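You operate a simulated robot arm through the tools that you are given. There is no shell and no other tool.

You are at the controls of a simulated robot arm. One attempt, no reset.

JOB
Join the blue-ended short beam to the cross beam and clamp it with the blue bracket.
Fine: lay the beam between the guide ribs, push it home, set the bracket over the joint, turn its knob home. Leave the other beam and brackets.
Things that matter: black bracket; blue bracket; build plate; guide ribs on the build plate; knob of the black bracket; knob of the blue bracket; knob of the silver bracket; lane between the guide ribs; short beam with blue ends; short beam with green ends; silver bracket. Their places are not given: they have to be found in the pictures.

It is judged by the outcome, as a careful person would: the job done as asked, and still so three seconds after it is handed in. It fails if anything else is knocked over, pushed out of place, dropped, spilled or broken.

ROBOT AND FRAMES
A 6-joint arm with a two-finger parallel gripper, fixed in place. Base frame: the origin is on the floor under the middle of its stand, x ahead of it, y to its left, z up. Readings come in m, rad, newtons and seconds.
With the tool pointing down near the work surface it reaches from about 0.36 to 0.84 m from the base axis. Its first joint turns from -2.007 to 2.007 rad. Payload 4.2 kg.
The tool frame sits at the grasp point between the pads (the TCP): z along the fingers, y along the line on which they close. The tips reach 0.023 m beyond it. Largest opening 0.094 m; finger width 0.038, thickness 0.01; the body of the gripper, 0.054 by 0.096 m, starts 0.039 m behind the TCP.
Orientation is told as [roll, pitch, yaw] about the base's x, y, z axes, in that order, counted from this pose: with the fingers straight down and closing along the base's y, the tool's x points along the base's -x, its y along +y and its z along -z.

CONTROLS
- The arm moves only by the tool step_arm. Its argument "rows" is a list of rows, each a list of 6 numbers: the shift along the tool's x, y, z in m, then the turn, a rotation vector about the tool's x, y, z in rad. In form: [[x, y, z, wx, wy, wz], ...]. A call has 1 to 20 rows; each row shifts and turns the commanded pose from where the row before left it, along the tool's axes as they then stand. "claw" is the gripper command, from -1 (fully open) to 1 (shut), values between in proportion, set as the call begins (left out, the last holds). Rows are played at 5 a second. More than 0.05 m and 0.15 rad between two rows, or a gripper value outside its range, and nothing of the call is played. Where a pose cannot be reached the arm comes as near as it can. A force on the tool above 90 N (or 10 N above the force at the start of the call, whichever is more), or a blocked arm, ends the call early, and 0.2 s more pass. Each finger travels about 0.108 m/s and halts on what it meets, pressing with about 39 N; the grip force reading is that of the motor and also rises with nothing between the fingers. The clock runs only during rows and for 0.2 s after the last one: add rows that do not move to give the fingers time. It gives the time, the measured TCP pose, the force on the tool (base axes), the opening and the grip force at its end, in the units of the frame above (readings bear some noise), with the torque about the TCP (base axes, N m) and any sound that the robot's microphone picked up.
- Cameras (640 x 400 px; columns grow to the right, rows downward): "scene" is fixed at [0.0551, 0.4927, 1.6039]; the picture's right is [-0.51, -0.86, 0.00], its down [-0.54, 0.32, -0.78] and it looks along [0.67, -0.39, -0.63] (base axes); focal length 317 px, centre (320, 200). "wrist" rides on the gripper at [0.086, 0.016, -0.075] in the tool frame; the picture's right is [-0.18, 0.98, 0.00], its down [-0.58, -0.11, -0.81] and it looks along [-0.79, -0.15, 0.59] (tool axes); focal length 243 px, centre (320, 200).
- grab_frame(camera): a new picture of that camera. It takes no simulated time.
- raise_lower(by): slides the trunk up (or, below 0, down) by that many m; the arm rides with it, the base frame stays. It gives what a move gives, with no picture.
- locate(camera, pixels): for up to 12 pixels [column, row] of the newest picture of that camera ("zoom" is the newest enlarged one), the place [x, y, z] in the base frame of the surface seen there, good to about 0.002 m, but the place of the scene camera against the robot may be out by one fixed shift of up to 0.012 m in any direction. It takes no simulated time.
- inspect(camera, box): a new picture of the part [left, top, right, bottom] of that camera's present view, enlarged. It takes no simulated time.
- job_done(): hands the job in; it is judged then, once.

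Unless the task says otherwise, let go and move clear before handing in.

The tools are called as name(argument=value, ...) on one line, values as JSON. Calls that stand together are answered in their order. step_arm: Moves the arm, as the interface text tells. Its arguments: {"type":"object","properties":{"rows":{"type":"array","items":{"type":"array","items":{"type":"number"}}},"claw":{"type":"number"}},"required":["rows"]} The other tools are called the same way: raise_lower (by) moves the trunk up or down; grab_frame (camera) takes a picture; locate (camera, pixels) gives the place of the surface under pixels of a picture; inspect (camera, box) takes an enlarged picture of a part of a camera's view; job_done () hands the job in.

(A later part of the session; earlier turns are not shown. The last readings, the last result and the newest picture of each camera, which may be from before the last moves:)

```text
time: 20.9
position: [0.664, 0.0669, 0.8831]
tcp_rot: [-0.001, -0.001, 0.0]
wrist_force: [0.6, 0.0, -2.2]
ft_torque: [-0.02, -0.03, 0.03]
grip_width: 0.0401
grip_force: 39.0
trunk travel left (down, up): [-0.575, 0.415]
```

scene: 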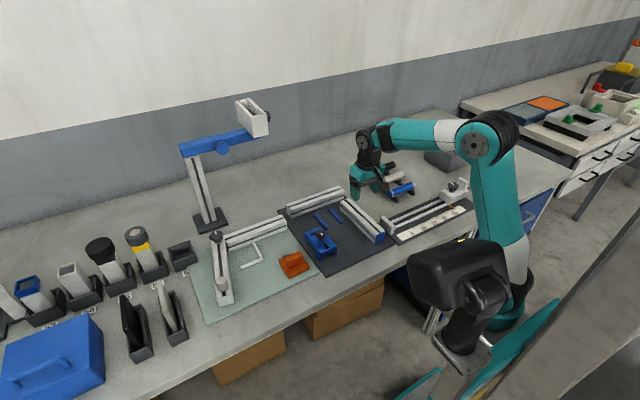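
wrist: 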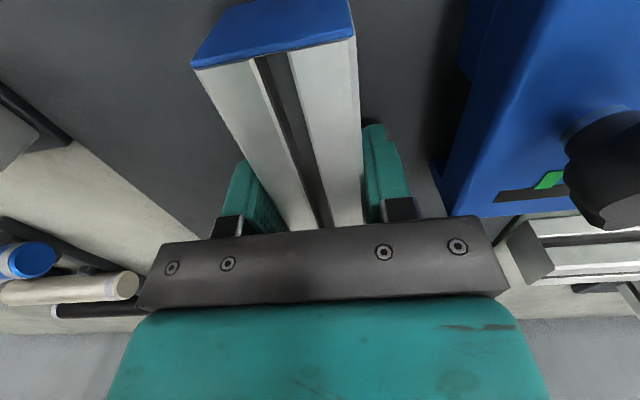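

step_arm(rows=[[-0.001, 0, 0, 0, 0, 0], [-0.001, 0, 0, 0, 0, 0], [0, 0, 0, 0, 0, 0]])

inspect(camera="scene", box=[320, 185, 350, 215])

inspect(camera="wrist", box=[170, 0, 430, 240])

```text
time: 21.7
position: [0.6667, 0.066, 0.883]
tcp_rot: [0.001, 0.001, 0.002]
wrist_force: [-7.7, 1.1, 0.3]
ft_torque: [0.0, -0.36, 0.02]
grip_width: 0.0398
grip_force: 39.1
trunk travel left (down, up): [-0.575, 0.415]
```

```text
13.33 times, centred on (335, 200) of scene
```

zoom: 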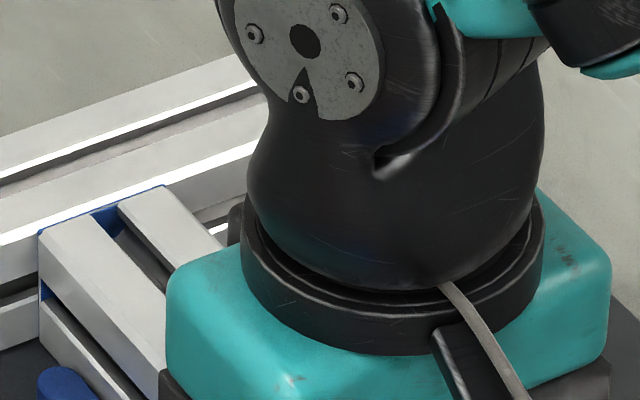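

```text
1.67 times, centred on (300, 120) of wrist
```

zoom: 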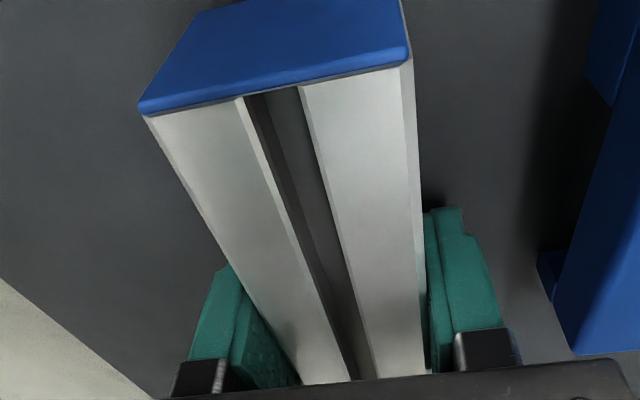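

The force rose to −7.7 N in x and the scene view shows the beam end against the cross beam. One more millimetre to confirm a firm stop.

step_arm(rows=[[-0.001, 0, 0, 0, 0, 0], [0, 0, 0, 0, 0, 0]])

locate(camera="zoom", pixels=[[150, 110], [405, 55], [270, 85], [230, 150], [415, 120], [320, 80]])

```text
time: 22.3
position: [0.6657, 0.0651, 0.8824]
tcp_rot: [0.0, 0.002, 0.0]
wrist_force: [-16.0, 0.3, -2.4]
ft_torque: [0.0, -0.3, -0.08]
grip_width: 0.0395
grip_force: 39.6
trunk travel left (down, up): [-0.575, 0.415]
```

```text
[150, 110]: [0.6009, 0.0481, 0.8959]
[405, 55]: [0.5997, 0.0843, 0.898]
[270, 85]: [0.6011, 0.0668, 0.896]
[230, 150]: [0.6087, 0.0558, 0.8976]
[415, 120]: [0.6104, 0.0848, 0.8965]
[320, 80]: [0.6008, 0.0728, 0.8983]
```

The push force is now 16 N against a hard stop, with the beam's near end at x 0.600. I'll open the fingers just enough and rise straight up.

step_arm(rows=[[0, 0, 0, 0, 0, 0], [0, 0, 0, 0, 0, 0], [0, 0, 0, 0, 0, 0]], claw=-0.28)

step_arm(rows=[[0, 0, -0.01, 0, 0, 0], [0, 0, -0.03, 0, 0, 0], [0, 0, -0.04, 0, 0, 0], [0, 0, -0.04, 0, 0, 0], [0, 0, 0, 0, 0, 0]])

grab_frame(camera="wrist")

inspect(camera="scene", box=[280, 170, 390, 260])

```text
time: 23.1
position: [0.6674, 0.0658, 0.8845]
tcp_rot: [-0.001, 0.0, 0.001]
wrist_force: [-1.0, 0.1, -0.1]
ft_torque: [0.03, 0.0, 0.0]
grip_width: 0.0604
grip_force: 0.0
trunk travel left (down, up): [-0.575, 0.415]
```

```text
time: 24.3
position: [0.6675, 0.0635, 1.0022]
tcp_rot: [-0.001, 0.0, 0.001]
wrist_force: [0.0, 0.2, 0.1]
ft_torque: [-0.02, -0.03, -0.01]
grip_width: 0.0603
grip_force: 0.1
trunk travel left (down, up): [-0.575, 0.415]
```

```text
taken
```

wrist: 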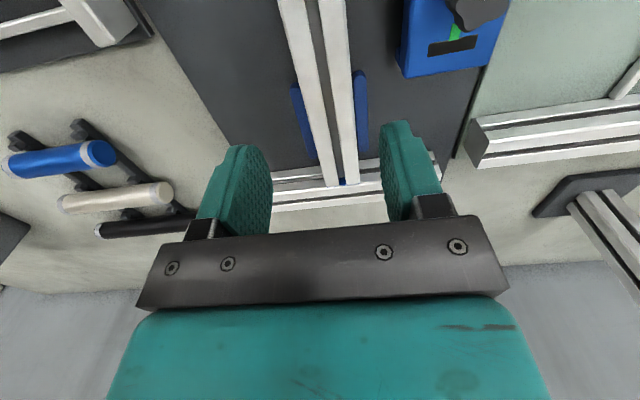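

```text
4.44 times, centred on (335, 215) of scene
```

zoom: 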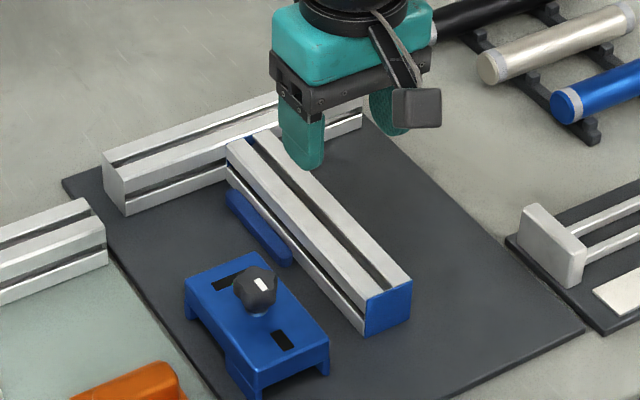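

The beam lies in the lane against the cross beam (joint at wrist (338,185)). I'll enlarge to measure the joint position precisely.

inspect(camera="wrist", box=[265, 100, 445, 220])

```text
3.33 times, centred on (355, 160) of wrist
```

zoom: 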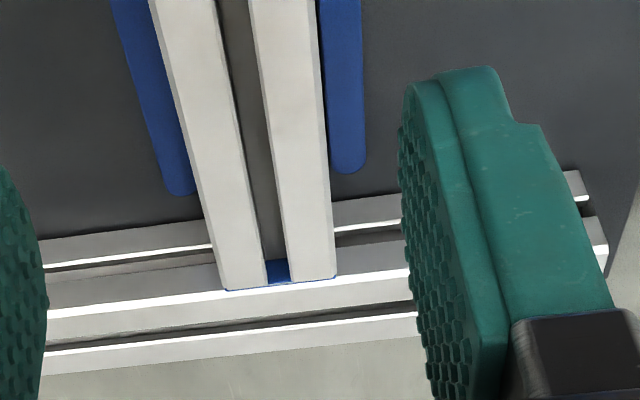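

locate(camera="zoom", pixels=[[226, 288], [336, 277], [222, 270], [330, 270], [120, 305], [120, 325], [120, 345], [120, 362], [370, 315], [370, 270], [150, 10], [318, 10]])

locate(camera="zoom", pixels=[[60, 372], [400, 330], [370, 290], [370, 300], [60, 316], [240, 275], [310, 275], [212, 200], [328, 200], [60, 335], [60, 345], [60, 355]])

```text
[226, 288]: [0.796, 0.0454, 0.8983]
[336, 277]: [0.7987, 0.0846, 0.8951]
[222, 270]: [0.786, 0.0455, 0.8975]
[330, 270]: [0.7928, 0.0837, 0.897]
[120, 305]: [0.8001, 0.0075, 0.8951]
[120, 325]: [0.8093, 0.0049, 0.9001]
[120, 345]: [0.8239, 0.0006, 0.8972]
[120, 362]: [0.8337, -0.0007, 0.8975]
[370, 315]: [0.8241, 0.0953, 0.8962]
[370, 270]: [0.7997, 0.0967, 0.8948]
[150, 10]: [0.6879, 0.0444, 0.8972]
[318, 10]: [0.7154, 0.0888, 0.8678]
```

```text
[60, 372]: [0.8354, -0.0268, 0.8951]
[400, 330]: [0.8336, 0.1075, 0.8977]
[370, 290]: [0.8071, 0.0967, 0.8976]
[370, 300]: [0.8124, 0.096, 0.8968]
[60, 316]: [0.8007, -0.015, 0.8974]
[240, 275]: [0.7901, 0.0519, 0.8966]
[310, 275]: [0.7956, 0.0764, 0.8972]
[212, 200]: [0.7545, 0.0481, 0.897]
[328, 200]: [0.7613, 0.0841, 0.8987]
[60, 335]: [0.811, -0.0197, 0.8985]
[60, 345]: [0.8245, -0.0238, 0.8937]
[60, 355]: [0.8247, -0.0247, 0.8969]
```

The beam's centre line is y≈0.065 with its end at x≈0.799, and the cross beam spans x 0.7995–0.839. Next I'll back away to view the bracket's far slot, lip and knob pointer clearly.

step_arm(rows=[[0.04, 0.02, 0, 0, 0, 0], [0.04, 0.02, 0, 0, 0, 0], [0.04, 0.02, 0, 0, 0, 0], [0.02, 0.015, 0, 0, 0, 0], [0, 0, 0, 0, 0, 0]])

grab_frame(camera="wrist")

inspect(camera="scene", box=[295, 220, 345, 270])

```text
time: 25.5
position: [0.526, 0.1401, 1.0025]
tcp_rot: [0.001, -0.002, 0.002]
wrist_force: [0.2, 0.5, -0.6]
ft_torque: [0.01, 0.0, -0.01]
grip_width: 0.0601
grip_force: 0.0
trunk travel left (down, up): [-0.575, 0.415]
```

```text
taken
```

wrist: 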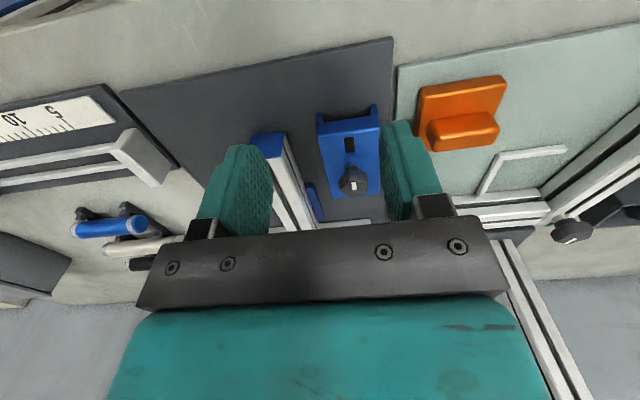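

```text
8.00 times, centred on (320, 245) of scene
```

zoom: 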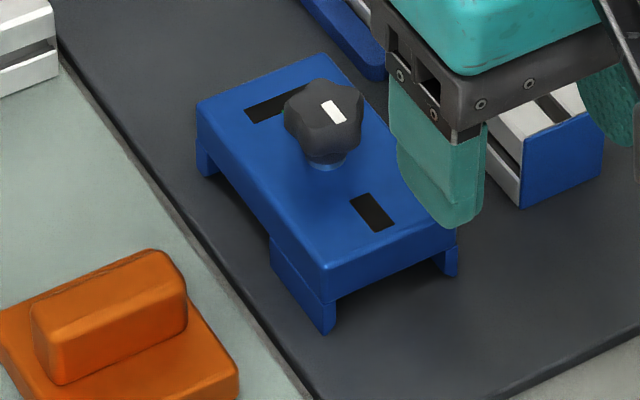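

inspect(camera="wrist", box=[300, 90, 400, 210])

```text
3.33 times, centred on (350, 150) of wrist
```

zoom: 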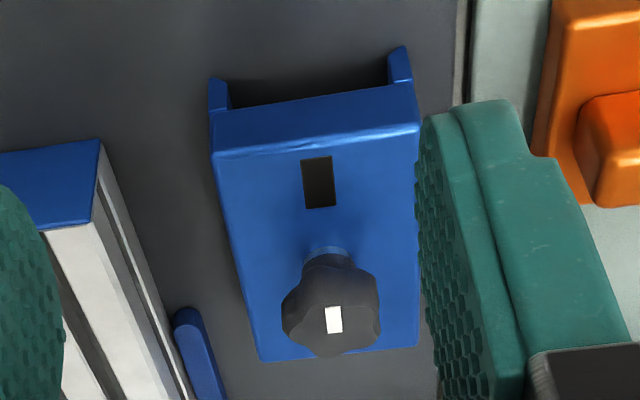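

The knob hides the far slot from here. I'll take a steeper look from above.

step_arm(rows=[[-0.03, 0, -0.03, 0, 0, 0], [-0.03, 0, -0.03, 0, 0, 0], [-0.02, 0, -0.03, 0, 0, 0], [0, 0, 0, 0, 0, 0]])

grab_frame(camera="wrist")

inspect(camera="wrist", box=[300, 20, 420, 120])

```text
time: 26.5
position: [0.6059, 0.1407, 1.095]
tcp_rot: [0.0, 0.0, -0.001]
wrist_force: [0.4, -0.1, -0.4]
ft_torque: [-0.01, -0.03, -0.06]
grip_width: 0.0602
grip_force: 0.1
trunk travel left (down, up): [-0.575, 0.415]
```

```text
taken
```

wrist: 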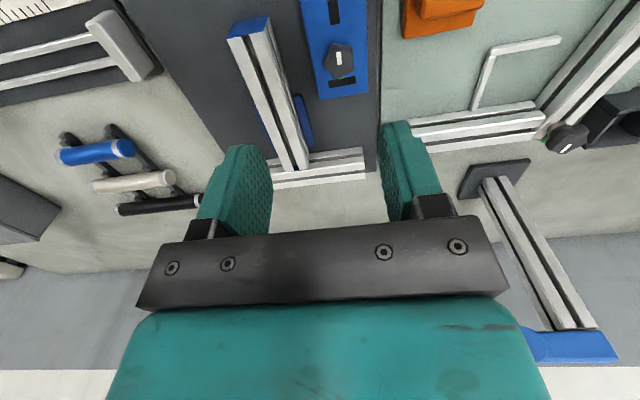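

```text
4.00 times, centred on (360, 70) of wrist
```

zoom: 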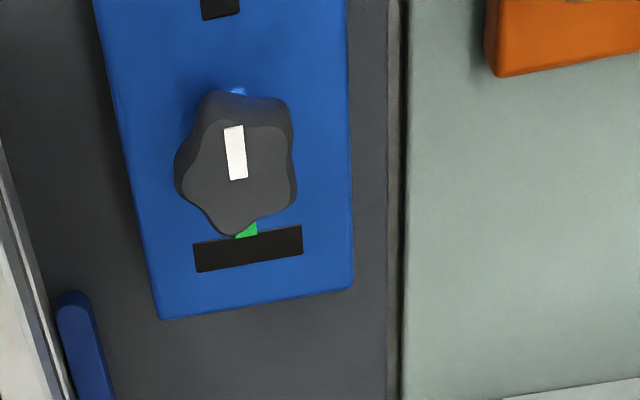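

The knob's white pointer is at (236,153) and the green mark at (247,230) on the far side. I'll locate these along with the slot edges.

locate(camera="zoom", pixels=[[236, 128], [238, 178], [246, 231], [250, 225], [250, 230], [197, 255], [248, 268], [248, 240], [300, 240], [160, 315], [350, 285], [352, 150]])

locate(camera="zoom", pixels=[[215, 100], [285, 108], [180, 175], [293, 165], [235, 232], [265, 225], [210, 215], [240, 190], [110, 100], [115, 130], [347, 100], [125, 150]])

```text
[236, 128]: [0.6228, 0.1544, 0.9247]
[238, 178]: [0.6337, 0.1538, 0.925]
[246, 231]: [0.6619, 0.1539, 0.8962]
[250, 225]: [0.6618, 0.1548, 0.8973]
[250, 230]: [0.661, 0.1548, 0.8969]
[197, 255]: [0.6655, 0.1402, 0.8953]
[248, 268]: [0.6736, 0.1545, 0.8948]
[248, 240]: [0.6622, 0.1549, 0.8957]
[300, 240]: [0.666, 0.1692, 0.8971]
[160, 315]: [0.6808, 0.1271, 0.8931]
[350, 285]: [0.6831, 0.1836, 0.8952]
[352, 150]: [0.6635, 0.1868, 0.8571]
```

```text
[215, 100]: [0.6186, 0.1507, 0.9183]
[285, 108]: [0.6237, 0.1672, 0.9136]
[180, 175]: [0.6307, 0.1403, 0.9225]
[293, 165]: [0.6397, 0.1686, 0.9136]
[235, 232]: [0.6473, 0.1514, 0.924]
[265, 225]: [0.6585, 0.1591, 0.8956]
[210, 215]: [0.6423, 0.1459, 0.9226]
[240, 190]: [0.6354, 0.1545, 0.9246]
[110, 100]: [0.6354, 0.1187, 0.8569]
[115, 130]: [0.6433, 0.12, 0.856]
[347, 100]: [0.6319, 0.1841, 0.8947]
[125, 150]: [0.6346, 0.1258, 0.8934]
```

The pointer (x 0.623–0.634) points to −x, opposite the green mark at x≈0.661. I'll zoom on the bracket's far leg to see whether it is a lip that hooks behind the cross beam.

inspect(camera="scene", box=[312, 225, 332, 245])

inspect(camera="scene", box=[303, 226, 353, 266])

```text
16.00 times, centred on (322, 235) of scene
```

zoom: 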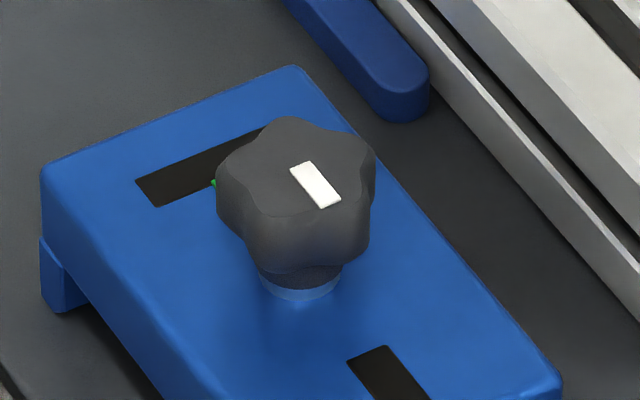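

```text
10.00 times, centred on (328, 246) of scene
```

zoom: 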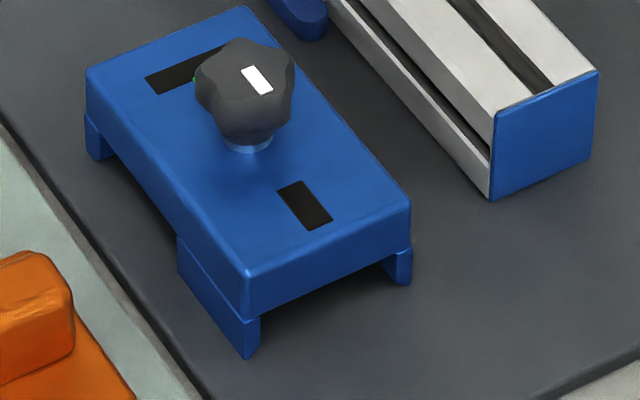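

locate(camera="zoom", pixels=[[88, 118], [99, 135], [101, 155], [90, 148], [112, 152], [178, 240], [246, 322], [248, 355], [182, 268], [88, 75], [246, 270], [410, 240]])

```text
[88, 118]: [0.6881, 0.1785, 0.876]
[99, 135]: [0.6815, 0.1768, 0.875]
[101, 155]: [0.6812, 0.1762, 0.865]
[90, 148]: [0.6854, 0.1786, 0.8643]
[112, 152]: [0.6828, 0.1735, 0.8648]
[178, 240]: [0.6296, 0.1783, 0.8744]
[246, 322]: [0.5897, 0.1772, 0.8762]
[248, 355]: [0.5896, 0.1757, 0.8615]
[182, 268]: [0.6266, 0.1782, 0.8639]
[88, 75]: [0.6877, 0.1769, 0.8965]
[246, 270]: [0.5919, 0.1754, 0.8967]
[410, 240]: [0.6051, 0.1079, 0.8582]
```

The far leg is a lip (true x≈0.676–0.683) and the near legs run x≈0.585–0.624, so the bracket centre (x≈0.634, knob axis) belongs over the joint line x≈0.7995. I'll check the orange block's clearance on the +y side before gripping.

locate(camera="wrist", pixels=[[405, 30], [404, 10], [407, 36], [440, 5], [420, 15], [325, 80], [365, 85], [367, 60]])

```text
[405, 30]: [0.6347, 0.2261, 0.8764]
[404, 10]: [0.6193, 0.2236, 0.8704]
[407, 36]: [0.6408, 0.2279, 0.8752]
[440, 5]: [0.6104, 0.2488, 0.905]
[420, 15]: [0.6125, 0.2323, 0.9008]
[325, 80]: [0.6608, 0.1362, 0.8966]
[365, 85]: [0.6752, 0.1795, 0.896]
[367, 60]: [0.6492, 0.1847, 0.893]
```

The orange block starts at y≈0.223, well clear of my finger's outer edge (≈0.197). I'll move above the bracket's near half with opening ~0.066 and descend to z≈0.95 first.

step_arm(rows=[[-0.0048, 0.0136, 0, 0, 0, 0], [0, 0, 0.04, 0, 0, 0], [0, 0, 0.04, 0, 0, 0], [0, 0, 0.035, 0, 0, 0], [0, 0, 0, 0, 0, 0], [0, 0, 0, 0, 0, 0]], claw=-0.4)

grab_frame(camera="wrist")

inspect(camera="scene", box=[280, 190, 380, 270])

```text
time: 27.9
position: [0.6132, 0.1558, 0.9784]
tcp_rot: [0.0, 0.0, -0.001]
wrist_force: [-0.3, -0.3, 0.5]
ft_torque: [-0.01, -0.04, 0.01]
grip_width: 0.0659
grip_force: 0.0
trunk travel left (down, up): [-0.575, 0.415]
```

```text
taken
```

wrist: 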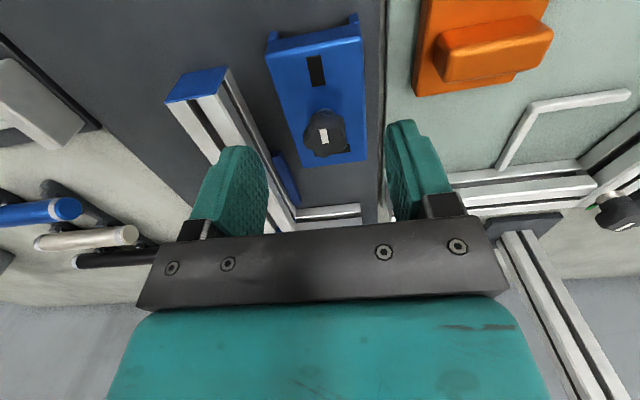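

```text
5.00 times, centred on (330, 230) of scene
```

zoom: 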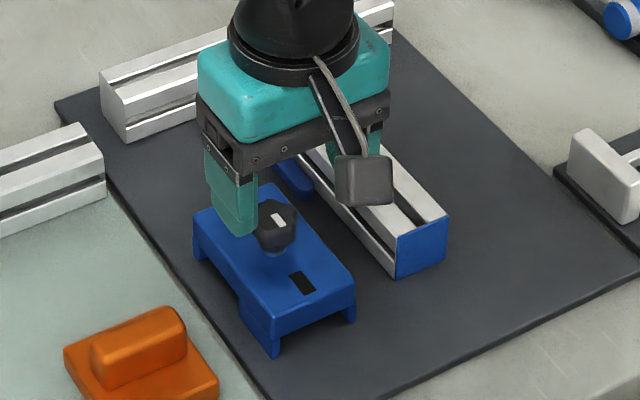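

I'm above the bracket near (0.612, 0.155). I'll take a couple of still readings to average out noise, and re-measure the bracket's sides.

step_arm(rows=[[0, 0, 0, 0, 0, 0]])

step_arm(rows=[[0, 0, 0, 0, 0, 0]])

step_arm(rows=[[0, 0, 0, 0, 0, 0]])

inspect(camera="wrist", box=[250, 0, 410, 180])

```text
time: 28.3
position: [0.613, 0.1556, 0.9768]
tcp_rot: [0.0, -0.001, 0.0]
wrist_force: [0.9, -1.1, 0.0]
ft_torque: [0.0, -0.02, 0.04]
grip_width: 0.0659
grip_force: 0.0
trunk travel left (down, up): [-0.575, 0.415]
```

```text
time: 28.7
position: [0.6125, 0.1542, 0.9766]
tcp_rot: [-0.001, 0.001, 0.0]
wrist_force: [-0.1, 0.2, 0.4]
ft_torque: [0.0, 0.0, 0.0]
grip_width: 0.0657
grip_force: 0.0
trunk travel left (down, up): [-0.575, 0.415]
```

```text
time: 29.1
position: [0.6128, 0.1546, 0.9781]
tcp_rot: [0.001, 0.0, -0.001]
wrist_force: [-0.2, -0.6, 0.0]
ft_torque: [0.06, -0.01, 0.01]
grip_width: 0.0657
grip_force: 0.1
trunk travel left (down, up): [-0.575, 0.415]
```

```text
2.22 times, centred on (330, 90) of wrist
```

zoom: 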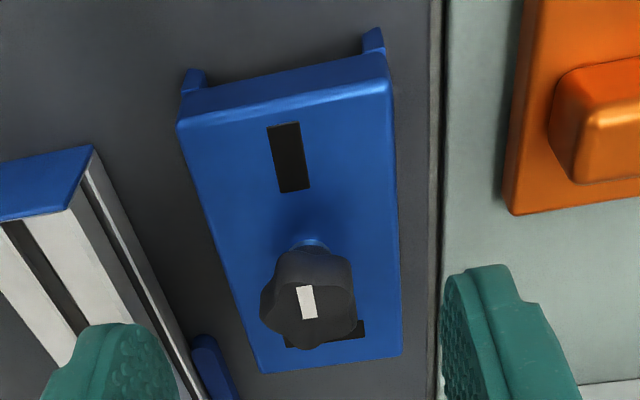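

locate(camera="zoom", pixels=[[184, 125], [388, 85], [186, 105], [388, 70], [262, 368], [398, 350], [267, 160], [305, 160], [285, 125], [295, 188], [200, 180], [393, 180]])

locate(camera="zoom", pixels=[[265, 312], [354, 312], [300, 288], [310, 316], [310, 345], [290, 252], [345, 262], [225, 260], [398, 260], [310, 300], [310, 240], [300, 236]])

```text
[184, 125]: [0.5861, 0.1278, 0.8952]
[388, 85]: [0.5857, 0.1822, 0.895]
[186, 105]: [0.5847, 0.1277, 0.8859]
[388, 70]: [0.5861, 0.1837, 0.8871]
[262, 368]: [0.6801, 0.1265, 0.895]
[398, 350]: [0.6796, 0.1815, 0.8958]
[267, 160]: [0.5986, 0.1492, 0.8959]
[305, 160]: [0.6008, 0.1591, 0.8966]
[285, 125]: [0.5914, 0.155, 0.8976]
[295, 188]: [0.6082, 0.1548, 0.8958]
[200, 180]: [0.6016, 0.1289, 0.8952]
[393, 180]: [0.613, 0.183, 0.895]
```

```text
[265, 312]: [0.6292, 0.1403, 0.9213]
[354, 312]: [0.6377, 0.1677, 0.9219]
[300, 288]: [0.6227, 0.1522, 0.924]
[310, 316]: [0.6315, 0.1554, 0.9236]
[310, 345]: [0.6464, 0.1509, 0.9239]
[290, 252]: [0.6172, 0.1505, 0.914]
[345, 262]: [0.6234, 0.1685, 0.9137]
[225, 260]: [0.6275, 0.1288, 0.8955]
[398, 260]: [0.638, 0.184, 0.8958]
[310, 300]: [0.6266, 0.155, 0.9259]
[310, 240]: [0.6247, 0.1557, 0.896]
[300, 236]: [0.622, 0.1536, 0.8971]
```

Bracket centre is at about (0.633, 0.155); my averaged TCP is (0.613, 0.155). I'll shift 3 mm back and descend to TCP z≈0.8905, keeping the palm ~4 mm above the knob.

step_arm(rows=[[0.003, 0, 0.03, 0, 0, 0], [0, 0, 0.03, 0, 0, 0], [0, 0, 0.015, 0, 0, 0], [0, 0, 0.01, 0, 0, 0], [0, 0, 0, 0, 0, 0]])

step_arm(rows=[[0, 0, 0, 0, 0, 0]])

inspect(camera="scene", box=[280, 190, 380, 270])

grab_frame(camera="wrist")

```text
time: 30.3
position: [0.6092, 0.1552, 0.8931]
tcp_rot: [0.0, 0.0, 0.001]
wrist_force: [0.1, -0.3, -0.1]
ft_torque: [-0.01, 0.04, 0.03]
grip_width: 0.0658
grip_force: 0.1
trunk travel left (down, up): [-0.575, 0.415]
```

```text
time: 30.7
position: [0.6083, 0.1541, 0.8929]
tcp_rot: [-0.001, 0.0, 0.0]
wrist_force: [-0.5, 0.6, 0.5]
ft_torque: [-0.04, 0.0, -0.01]
grip_width: 0.0659
grip_force: 0.1
trunk travel left (down, up): [-0.575, 0.415]
```

```text
5.00 times, centred on (330, 230) of scene
```

zoom: 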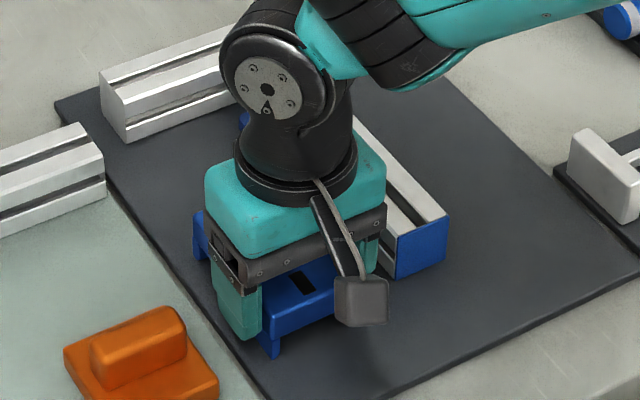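

```text
taken
```

wrist: 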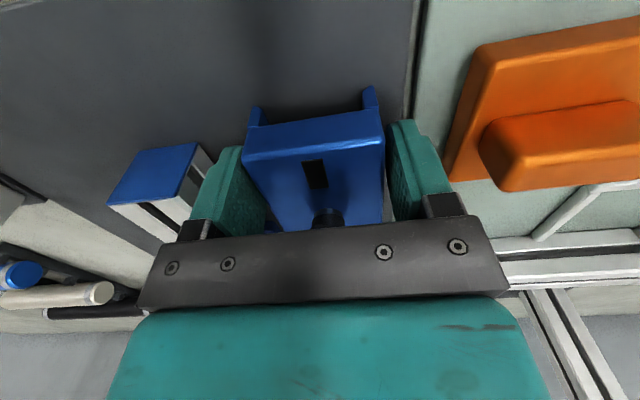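

Fingers straddle the bracket cleanly at TCP z≈0.893 with no contact force. I'll go 2.5 mm lower and close.

step_arm(rows=[[0, 0, 0.0025, 0, 0, 0], [0, 0, 0, 0, 0, 0]])

step_arm(rows=[[0, 0, 0, 0, 0, 0], [0, 0, 0, 0, 0, 0], [0, 0, 0, 0, 0, 0], [0, 0, 0, 0, 0, 0]], claw=1)

step_arm(rows=[[0, 0, 0, 0, 0, 0]])

step_arm(rows=[[0, 0, -0.003, 0, 0, 0], [0, 0, -0.003, 0, 0, 0], [0, 0, 0, 0, 0, 0]])

grab_frame(camera="wrist")

inspect(camera="scene", box=[295, 215, 365, 271])

```text
time: 31.3
position: [0.6095, 0.1545, 0.8906]
tcp_rot: [-0.001, 0.0, 0.001]
wrist_force: [-0.6, -0.7, -0.1]
ft_torque: [0.03, 0.0, -0.01]
grip_width: 0.0656
grip_force: 0.1
trunk travel left (down, up): [-0.575, 0.415]
```

```text
time: 32.3
position: [0.6098, 0.1549, 0.8903]
tcp_rot: [0.0, 0.001, -0.002]
wrist_force: [-0.7, -0.3, 0.0]
ft_torque: [-0.05, -0.13, -0.04]
grip_width: 0.0598
grip_force: 39.0
trunk travel left (down, up): [-0.575, 0.415]
```

```text
time: 32.7
position: [0.6083, 0.1563, 0.8896]
tcp_rot: [0.0, -0.002, 0.001]
wrist_force: [-0.9, -0.5, 0.1]
ft_torque: [-0.05, -0.12, -0.07]
grip_width: 0.0596
grip_force: 38.7
trunk travel left (down, up): [-0.575, 0.415]
```

```text
time: 33.5
position: [0.61, 0.1546, 0.8959]
tcp_rot: [0.0, 0.0, 0.0]
wrist_force: [0.6, 0.3, -1.9]
ft_torque: [-0.03, 0.09, 0.0]
grip_width: 0.0601
grip_force: 38.9
trunk travel left (down, up): [-0.575, 0.415]
```

```text
taken
```

wrist: 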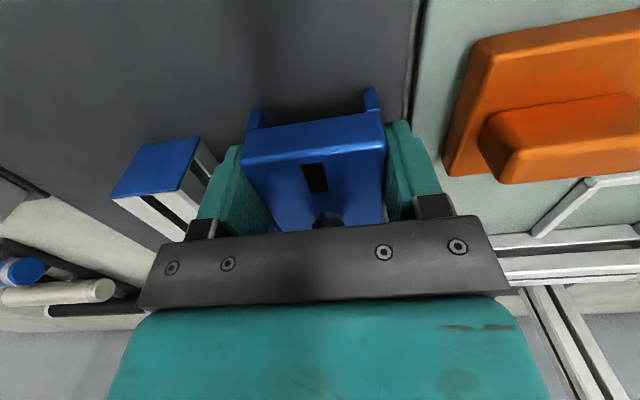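

```text
7.14 times, centred on (330, 243) of scene
```

zoom: 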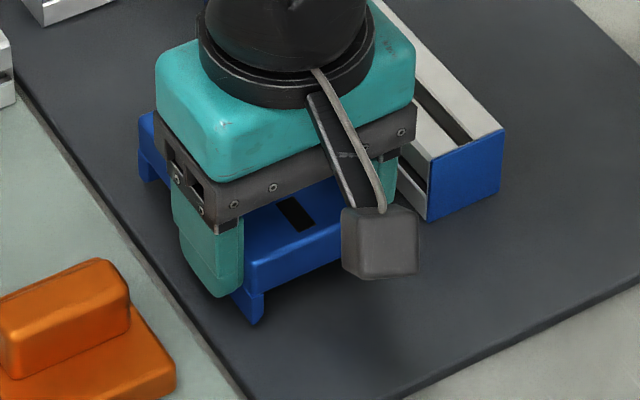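

The bracket is gripped (width 0.060, 39 N) and about 2 N is hanging. I'll check that it lifts level before going higher.

locate(camera="wrist", pixels=[[250, 160], [380, 140], [262, 185], [370, 180], [290, 215], [360, 215], [312, 160], [320, 190], [300, 145], [380, 120], [368, 92], [258, 112]])

```text
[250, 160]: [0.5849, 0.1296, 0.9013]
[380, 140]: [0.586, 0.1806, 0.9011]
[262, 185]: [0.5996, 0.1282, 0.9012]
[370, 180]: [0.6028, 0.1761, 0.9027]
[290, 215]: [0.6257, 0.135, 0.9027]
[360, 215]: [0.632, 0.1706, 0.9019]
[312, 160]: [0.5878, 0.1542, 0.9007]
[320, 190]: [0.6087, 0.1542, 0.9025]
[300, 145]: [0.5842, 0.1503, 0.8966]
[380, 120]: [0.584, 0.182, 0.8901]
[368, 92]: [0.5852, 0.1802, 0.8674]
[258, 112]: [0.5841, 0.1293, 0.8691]
```

The bracket hangs level (top ≈0.902). I'll lift it 6 cm, well above the beams, then carry it sideways to y≈0.0656.

step_arm(rows=[[0, 0, -0.01, 0, 0, 0], [0, 0, -0.015, 0, 0, 0], [0, 0, -0.015, 0, 0, 0], [0, 0, -0.015, 0, 0, 0], [0, 0, -0.01, 0, 0, 0], [0, 0, 0, 0, 0, 0]])

step_arm(rows=[[-0.01, -0.01, 0, 0, 0, 0], [-0.02, -0.015, 0, 0, 0, 0], [-0.02, -0.02, 0, 0, 0, 0], [-0.02, -0.02, 0, 0, 0, 0], [-0.02, -0.0143, 0, 0, 0, 0], [-0.02, -0.01, 0, 0, 0, 0], [-0.02, 0, 0, 0, 0, 0], [-0.02, 0, 0, 0, 0, 0], [-0.01, 0, 0, 0, 0, 0], [0, 0, 0, 0, 0, 0], [0, 0, 0, 0, 0, 0]])

step_arm(rows=[[0, 0, 0, 0, 0, 0]])

grab_frame(camera="wrist")

inspect(camera="scene", box=[280, 150, 390, 240])

```text
time: 34.9
position: [0.6101, 0.1549, 0.9625]
tcp_rot: [0.0, 0.0, 0.0]
wrist_force: [0.5, -0.6, -2.5]
ft_torque: [-0.01, 0.07, 0.02]
grip_width: 0.0599
grip_force: 39.0
trunk travel left (down, up): [-0.575, 0.415]
```

```text
time: 37.3
position: [0.7694, 0.0655, 0.9613]
tcp_rot: [-0.001, 0.0, 0.001]
wrist_force: [0.0, -0.8, -2.7]
ft_torque: [-0.01, 0.08, 0.03]
grip_width: 0.0601
grip_force: 38.7
trunk travel left (down, up): [-0.575, 0.415]
```

```text
time: 37.7
position: [0.769, 0.0657, 0.9616]
tcp_rot: [-0.001, 0.001, 0.002]
wrist_force: [-0.4, 0.2, -3.2]
ft_torque: [-0.01, 0.08, -0.01]
grip_width: 0.0595
grip_force: 39.3
trunk travel left (down, up): [-0.575, 0.415]
```

```text
taken
```

wrist: 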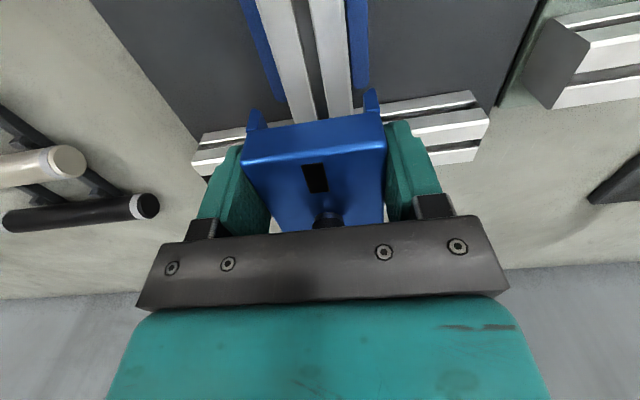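

```text
4.44 times, centred on (335, 195) of scene
```

zoom: 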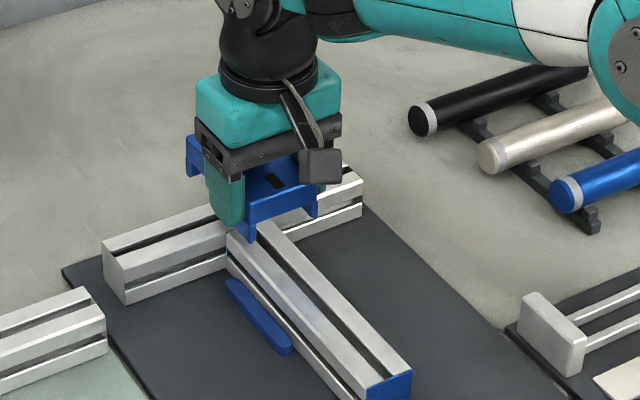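

I'm near (0.769, 0.0656). I'll measure the held bracket's near edge to compute the last shift, aiming for its near face at x≈0.751.

inspect(camera="wrist", box=[190, 60, 440, 240])

```text
2.22 times, centred on (315, 150) of wrist
```

zoom: 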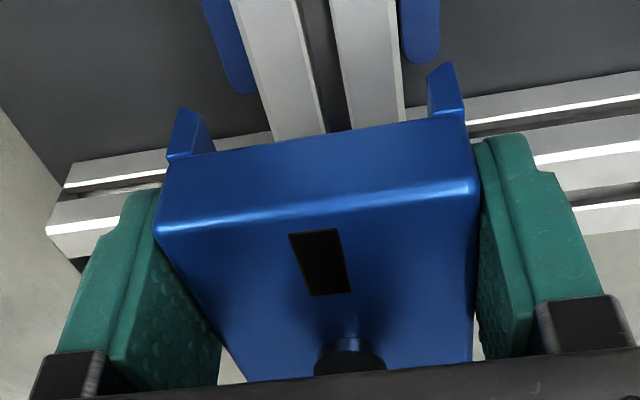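

locate(camera="zoom", pixels=[[175, 215], [460, 180], [175, 180], [460, 140], [320, 190], [320, 160], [190, 155], [440, 110], [185, 120], [455, 75], [292, 265], [348, 260]])

locate(camera="zoom", pixels=[[262, 90], [403, 90], [242, 20], [396, 20], [330, 60], [90, 190], [620, 90], [600, 150], [560, 110], [215, 150], [428, 115], [310, 240]])

```text
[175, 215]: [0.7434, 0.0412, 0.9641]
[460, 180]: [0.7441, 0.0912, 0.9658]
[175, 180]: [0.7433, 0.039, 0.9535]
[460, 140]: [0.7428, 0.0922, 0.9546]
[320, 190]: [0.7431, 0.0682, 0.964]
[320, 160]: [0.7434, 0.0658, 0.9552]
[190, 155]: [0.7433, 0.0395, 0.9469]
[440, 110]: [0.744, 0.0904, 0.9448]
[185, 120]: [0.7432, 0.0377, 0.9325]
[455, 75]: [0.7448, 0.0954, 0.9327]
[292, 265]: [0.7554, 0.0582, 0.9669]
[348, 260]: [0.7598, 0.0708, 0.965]
```

```text
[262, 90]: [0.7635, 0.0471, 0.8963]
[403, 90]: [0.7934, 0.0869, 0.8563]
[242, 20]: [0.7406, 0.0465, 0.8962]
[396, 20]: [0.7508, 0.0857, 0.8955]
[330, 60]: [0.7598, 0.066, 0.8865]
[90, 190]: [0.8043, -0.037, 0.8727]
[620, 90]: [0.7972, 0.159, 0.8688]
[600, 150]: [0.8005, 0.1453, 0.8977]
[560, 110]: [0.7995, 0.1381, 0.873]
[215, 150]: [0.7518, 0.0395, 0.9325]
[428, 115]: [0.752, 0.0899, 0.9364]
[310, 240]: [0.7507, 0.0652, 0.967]
```

The bracket's near face is at x≈0.7433 and its centre y≈0.066 matches the beam. I'll shift +7.8 mm in x and lower until the legs are just above the beam top.

step_arm(rows=[[-0.004, 0, 0, 0, 0, 0], [-0.0038, 0, 0, 0, 0, 0], [0, 0, 0.012, 0, 0, 0], [0, 0, 0.01, 0, 0, 0], [0, 0, 0.004, 0, 0, 0], [0, 0, 0, 0, 0, 0], [0, 0, 0, 0, 0, 0]])

inspect(camera="wrist", box=[190, 60, 440, 240])

inspect(camera="scene", box=[310, 170, 360, 220])

```text
time: 39.3
position: [0.7754, 0.0661, 0.9342]
tcp_rot: [0.001, -0.001, -0.001]
wrist_force: [0.1, -0.1, -2.5]
ft_torque: [-0.04, 0.11, 0.0]
grip_width: 0.0598
grip_force: 38.8
trunk travel left (down, up): [-0.575, 0.415]
```

```text
2.22 times, centred on (315, 150) of wrist
```

zoom: 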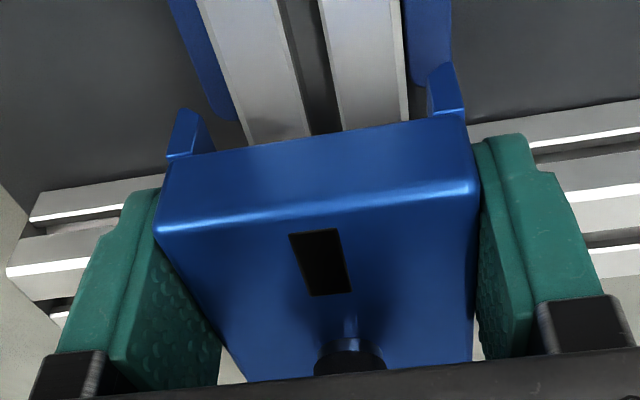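

```text
8.00 times, centred on (335, 195) of scene
```

zoom: 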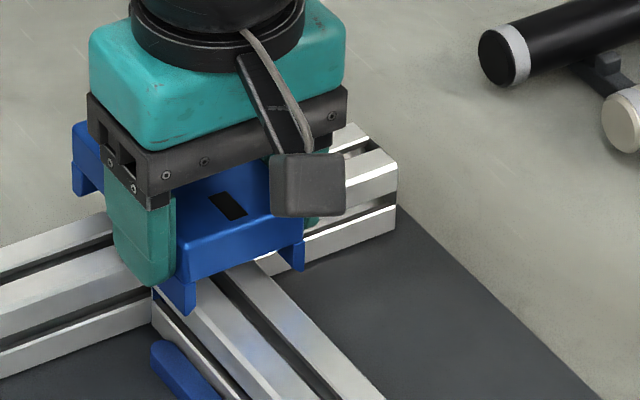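

The bracket legs straddle the short beam just above it. I'll verify its near face and the legs versus beam edges before lowering.

inspect(camera="wrist", box=[240, 50, 400, 170])

```text
3.33 times, centred on (320, 110) of wrist
```

zoom: 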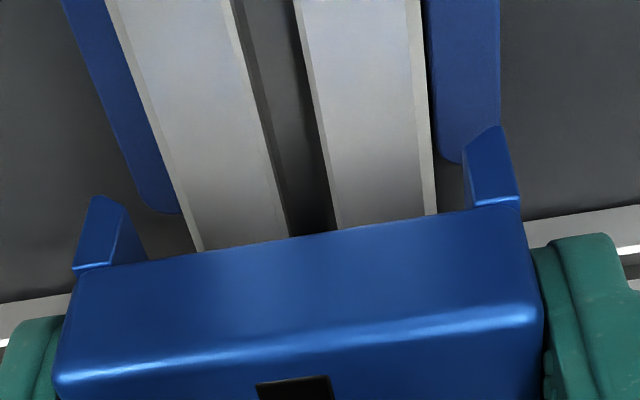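

locate(camera="zoom", pixels=[[300, 300], [200, 300], [450, 280], [95, 250], [490, 180], [120, 215], [468, 165], [190, 220], [432, 190], [100, 205], [500, 135], [130, 230]])

```text
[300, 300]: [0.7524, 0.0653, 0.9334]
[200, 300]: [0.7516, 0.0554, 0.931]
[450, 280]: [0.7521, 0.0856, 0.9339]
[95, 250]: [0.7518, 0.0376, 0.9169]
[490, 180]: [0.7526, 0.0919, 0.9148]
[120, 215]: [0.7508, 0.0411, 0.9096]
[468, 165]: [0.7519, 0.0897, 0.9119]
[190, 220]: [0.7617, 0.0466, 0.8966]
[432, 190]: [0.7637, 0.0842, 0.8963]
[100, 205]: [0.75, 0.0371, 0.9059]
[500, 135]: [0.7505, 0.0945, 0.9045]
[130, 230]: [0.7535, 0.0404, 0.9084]
```

Leg inner faces (y≈0.041–0.0897) are centred on the beam (0.0456–0.0852), and the near face is at 0.752. I'll lower most of the remaining distance slowly.

step_arm(rows=[[0, 0, 0.005, 0, 0, 0], [0, 0, 0.005, 0, 0, 0], [0, 0, 0.004, 0, 0, 0], [0, 0, 0.003, 0, 0, 0], [0, 0, 0, 0, 0, 0]])

inspect(camera="scene", box=[310, 170, 360, 220])

```text
time: 40.5
position: [0.7771, 0.0657, 0.9191]
tcp_rot: [-0.001, 0.001, 0.0]
wrist_force: [-0.7, -0.4, -2.5]
ft_torque: [-0.02, 0.04, -0.03]
grip_width: 0.0599
grip_force: 38.6
trunk travel left (down, up): [-0.575, 0.415]
```

```text
8.00 times, centred on (335, 195) of scene
```

zoom: 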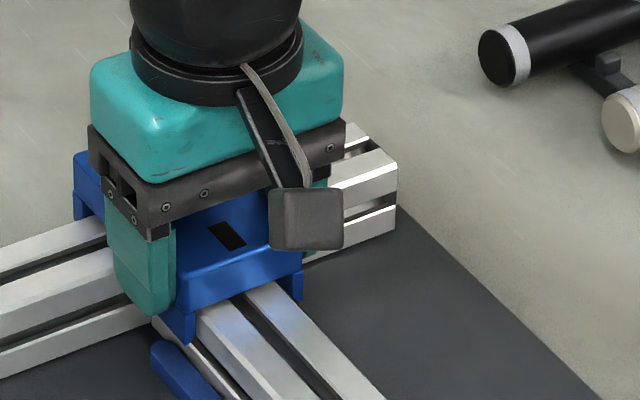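

No contact yet at TCP z≈0.918, and the legs are already beside the beam. I'll go down in 1–2 mm steps until the force changes.

step_arm(rows=[[0, 0, 0.002, 0, 0, 0], [0, 0, 0.001, 0, 0, 0], [0, 0, 0.001, 0, 0, 0], [0, 0, 0, 0, 0, 0]])

```text
time: 41.5
position: [0.7768, 0.0663, 0.9153]
tcp_rot: [0.001, -0.001, -0.001]
wrist_force: [0.4, -0.6, -2.6]
ft_torque: [-0.01, 0.08, -0.01]
grip_width: 0.0597
grip_force: 39.1
trunk travel left (down, up): [-0.575, 0.415]
```

step_arm(rows=[[0, 0, 0.001, 0, 0, 0], [0, 0, 0.001, 0, 0, 0], [0, 0, 0, 0, 0, 0]])

```text
time: 42.3
position: [0.7764, 0.0649, 0.9156]
tcp_rot: [0.0, -0.004, 0.001]
wrist_force: [3.4, -0.7, 12.1]
ft_torque: [-0.07, 0.38, 0.03]
grip_width: 0.0597
grip_force: 38.8
trunk travel left (down, up): [-0.575, 0.415]
```

Contact: +12 N upward at TCP z≈0.915. I'll check whether the bracket sits flat on both beams (top expected ≈0.9195).

inspect(camera="wrist", box=[190, 60, 440, 240])

locate(camera="zoom", pixels=[[185, 222], [455, 188], [220, 300], [440, 290], [260, 360], [430, 350], [320, 190], [320, 160], [175, 180], [460, 140], [300, 250], [350, 280]])

inspect(camera="scene", box=[315, 180, 355, 220])

```text
2.22 times, centred on (315, 150) of wrist
```

zoom: 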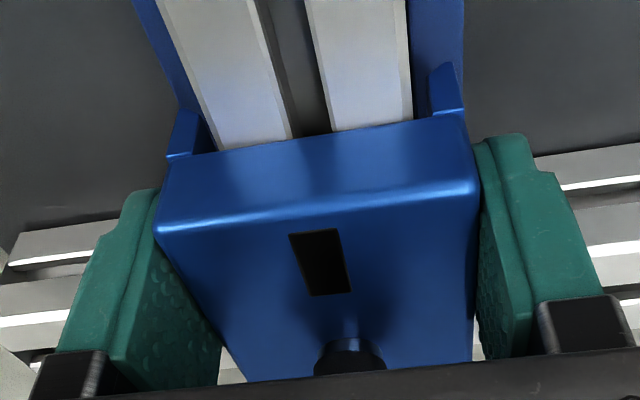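

```text
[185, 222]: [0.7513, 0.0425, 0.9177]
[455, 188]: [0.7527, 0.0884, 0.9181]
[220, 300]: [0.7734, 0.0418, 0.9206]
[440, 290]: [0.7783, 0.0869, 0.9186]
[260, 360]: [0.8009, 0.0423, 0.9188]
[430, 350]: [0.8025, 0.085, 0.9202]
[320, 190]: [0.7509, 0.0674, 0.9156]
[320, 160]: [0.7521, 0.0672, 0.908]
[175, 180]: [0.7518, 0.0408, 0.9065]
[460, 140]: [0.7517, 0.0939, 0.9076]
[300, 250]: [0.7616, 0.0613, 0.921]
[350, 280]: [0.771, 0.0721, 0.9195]
```

```text
10.00 times, centred on (335, 200) of scene
```

zoom: 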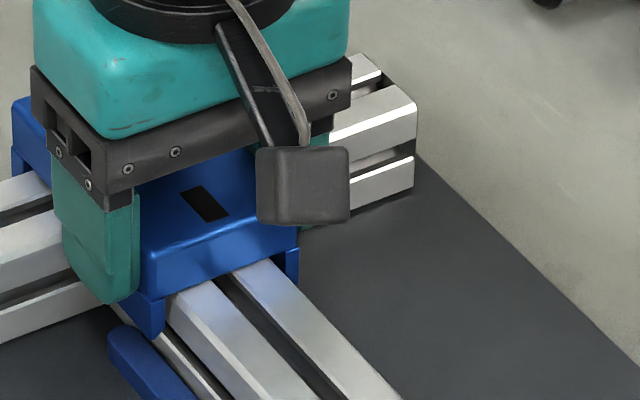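

The top reads ≈0.9195 across, so the bracket is seated flat on both beams. I'll ease the press by 1 mm, open the fingers and rise straight up.

step_arm(rows=[[0, 0, -0.001, 0, 0, 0], [0, 0, 0, 0, 0, 0]])

step_arm(rows=[[0, 0, 0, 0, 0, 0], [0, 0, 0, 0, 0, 0], [0, 0, 0, 0, 0, 0]], claw=-0.55)

step_arm(rows=[[0, 0, -0.01, 0, 0, 0], [0, 0, -0.02, 0, 0, 0], [0, 0, -0.03, 0, 0, 0], [0, 0, -0.03, 0, 0, 0], [0, 0, 0, 0, 0, 0]])

grab_frame(camera="wrist")

inspect(camera="scene", box=[295, 160, 365, 220])

```text
time: 42.9
position: [0.7768, 0.0649, 0.9142]
tcp_rot: [0.0, -0.001, 0.001]
wrist_force: [4.2, -0.7, 9.7]
ft_torque: [-0.12, 0.04, 0.04]
grip_width: 0.0599
grip_force: 39.0
trunk travel left (down, up): [-0.575, 0.415]
```

```text
time: 43.7
position: [0.7755, 0.0664, 0.9143]
tcp_rot: [0.002, 0.001, 0.001]
wrist_force: [-0.1, -0.3, -0.6]
ft_torque: [0.01, 0.01, 0.02]
grip_width: 0.0727
grip_force: 0.1
trunk travel left (down, up): [-0.575, 0.415]
```

```text
time: 44.9
position: [0.7786, 0.0655, 1.0055]
tcp_rot: [-0.001, 0.001, 0.001]
wrist_force: [-0.1, 0.1, -0.7]
ft_torque: [0.01, 0.03, 0.02]
grip_width: 0.0728
grip_force: 0.0
trunk travel left (down, up): [-0.575, 0.415]
```

```text
taken
```

wrist: 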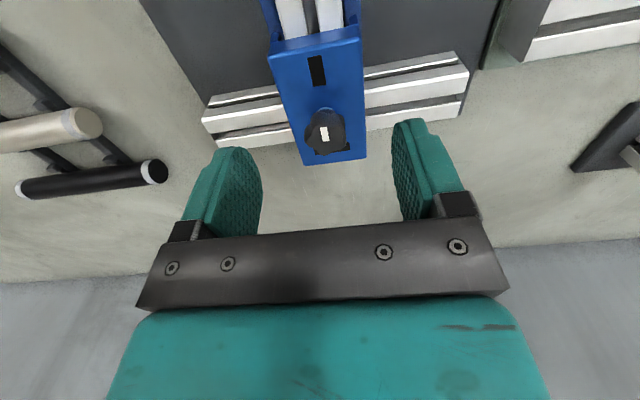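

```text
6.67 times, centred on (330, 190) of scene
```

zoom: 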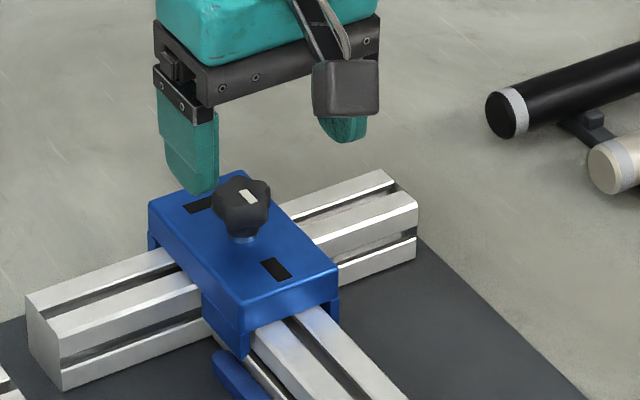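

The bracket sits over the joint with its lip behind the cross beam. I'll enlarge the knob and measure its centre and pointer.

inspect(camera="wrist", box=[255, 30, 395, 180])

```text
2.67 times, centred on (325, 105) of wrist
```

zoom: 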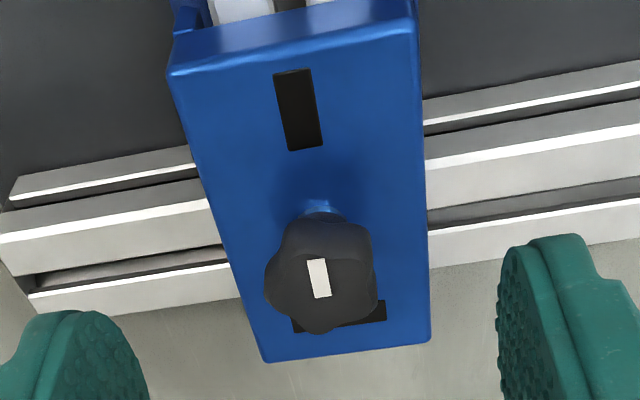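

locate(camera="zoom", pixels=[[270, 290], [376, 290], [318, 262], [322, 295], [320, 328], [300, 222], [320, 205], [345, 225], [172, 72], [412, 35], [265, 358], [428, 340]])

locate(camera="zoom", pixels=[[297, 70], [305, 148], [280, 110], [318, 105], [200, 160], [424, 160], [100, 215], [120, 255], [500, 150], [560, 200], [280, 305], [370, 310]])

```text
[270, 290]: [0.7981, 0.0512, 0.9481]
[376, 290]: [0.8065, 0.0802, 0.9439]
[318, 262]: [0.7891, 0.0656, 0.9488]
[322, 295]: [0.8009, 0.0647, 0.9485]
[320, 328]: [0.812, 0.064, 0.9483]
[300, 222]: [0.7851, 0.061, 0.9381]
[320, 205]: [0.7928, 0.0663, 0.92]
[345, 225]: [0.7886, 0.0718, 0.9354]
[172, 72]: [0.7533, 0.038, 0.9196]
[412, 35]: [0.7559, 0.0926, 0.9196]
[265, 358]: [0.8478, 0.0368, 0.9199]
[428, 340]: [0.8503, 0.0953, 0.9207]
```

```text
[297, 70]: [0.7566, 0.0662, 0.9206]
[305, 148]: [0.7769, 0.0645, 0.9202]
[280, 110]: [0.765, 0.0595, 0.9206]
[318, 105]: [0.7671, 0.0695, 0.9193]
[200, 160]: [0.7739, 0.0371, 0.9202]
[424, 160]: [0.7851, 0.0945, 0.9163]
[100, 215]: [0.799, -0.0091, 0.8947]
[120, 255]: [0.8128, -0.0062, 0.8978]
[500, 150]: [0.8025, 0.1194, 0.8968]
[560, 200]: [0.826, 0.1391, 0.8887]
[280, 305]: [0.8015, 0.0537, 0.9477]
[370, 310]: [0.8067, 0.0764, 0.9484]
```

Knob centre is about (0.800, 0.0656), top z 0.9485, with the pointer toward −x and the green mark at +x, so about half a turn clockwise. Before rotating the wrist I'll check how near the tall stand is.

grab_frame(camera="scene")

locate(camera="scene", pixels=[[255, 125], [240, 105], [222, 148], [182, 150], [195, 190], [210, 222], [268, 118], [268, 135]])

```text
taken
```

scene: 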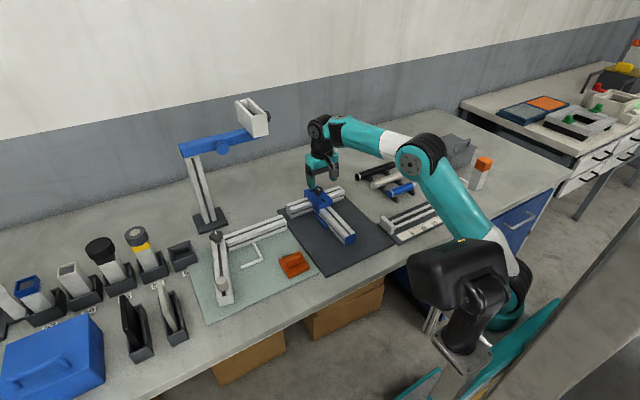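

```text
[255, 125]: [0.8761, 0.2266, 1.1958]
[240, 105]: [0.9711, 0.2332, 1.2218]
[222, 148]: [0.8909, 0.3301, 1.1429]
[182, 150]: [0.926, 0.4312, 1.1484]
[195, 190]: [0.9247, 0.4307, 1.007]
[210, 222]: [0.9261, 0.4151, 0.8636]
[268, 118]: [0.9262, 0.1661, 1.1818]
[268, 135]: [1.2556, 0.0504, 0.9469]
```

The stand's head is at about (0.87–0.97, 0.17–0.23, z>1.13), clear of my wrist. I'll centre over the knob at the present height, then turn the gripper −90° to prepare a long clockwise stroke.

step_arm(rows=[[-0.0235, 0, 0, 0, 0, 0], [0, 0, 0, 0, 0, 0], [0, 0, 0, 0, 0, 0]], claw=-0.1)

step_arm(rows=[[0, 0, 0, 0, 0, 0]])

step_arm(rows=[[0, 0, 0, 0, 0, 0]])

grab_frame(camera="wrist")

```text
time: 45.7
position: [0.8013, 0.0648, 1.0053]
tcp_rot: [0.0, 0.0, 0.0]
wrist_force: [0.5, 0.5, -0.5]
ft_torque: [0.0, 0.04, 0.03]
grip_width: 0.0516
grip_force: 0.0
trunk travel left (down, up): [-0.575, 0.415]
```

```text
time: 46.1
position: [0.8019, 0.0663, 1.0057]
tcp_rot: [-0.001, 0.0, -0.002]
wrist_force: [0.6, 0.1, 0.6]
ft_torque: [0.03, 0.01, 0.02]
grip_width: 0.0519
grip_force: 0.1
trunk travel left (down, up): [-0.575, 0.415]
```

```text
time: 46.5
position: [0.7986, 0.0655, 1.0062]
tcp_rot: [0.001, 0.0, -0.001]
wrist_force: [0.9, -0.5, -0.1]
ft_torque: [0.01, -0.01, 0.01]
grip_width: 0.0515
grip_force: 0.0
trunk travel left (down, up): [-0.575, 0.415]
```

```text
taken
```

wrist: 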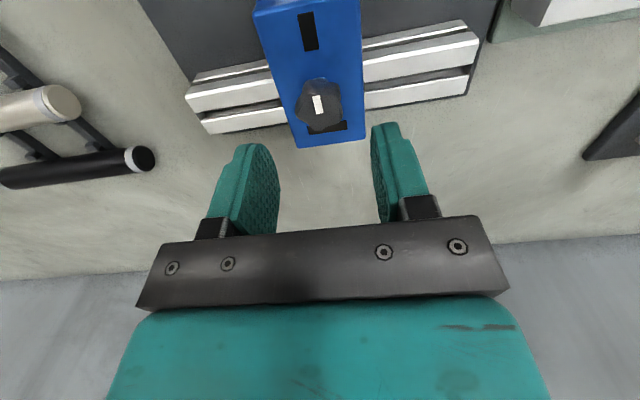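

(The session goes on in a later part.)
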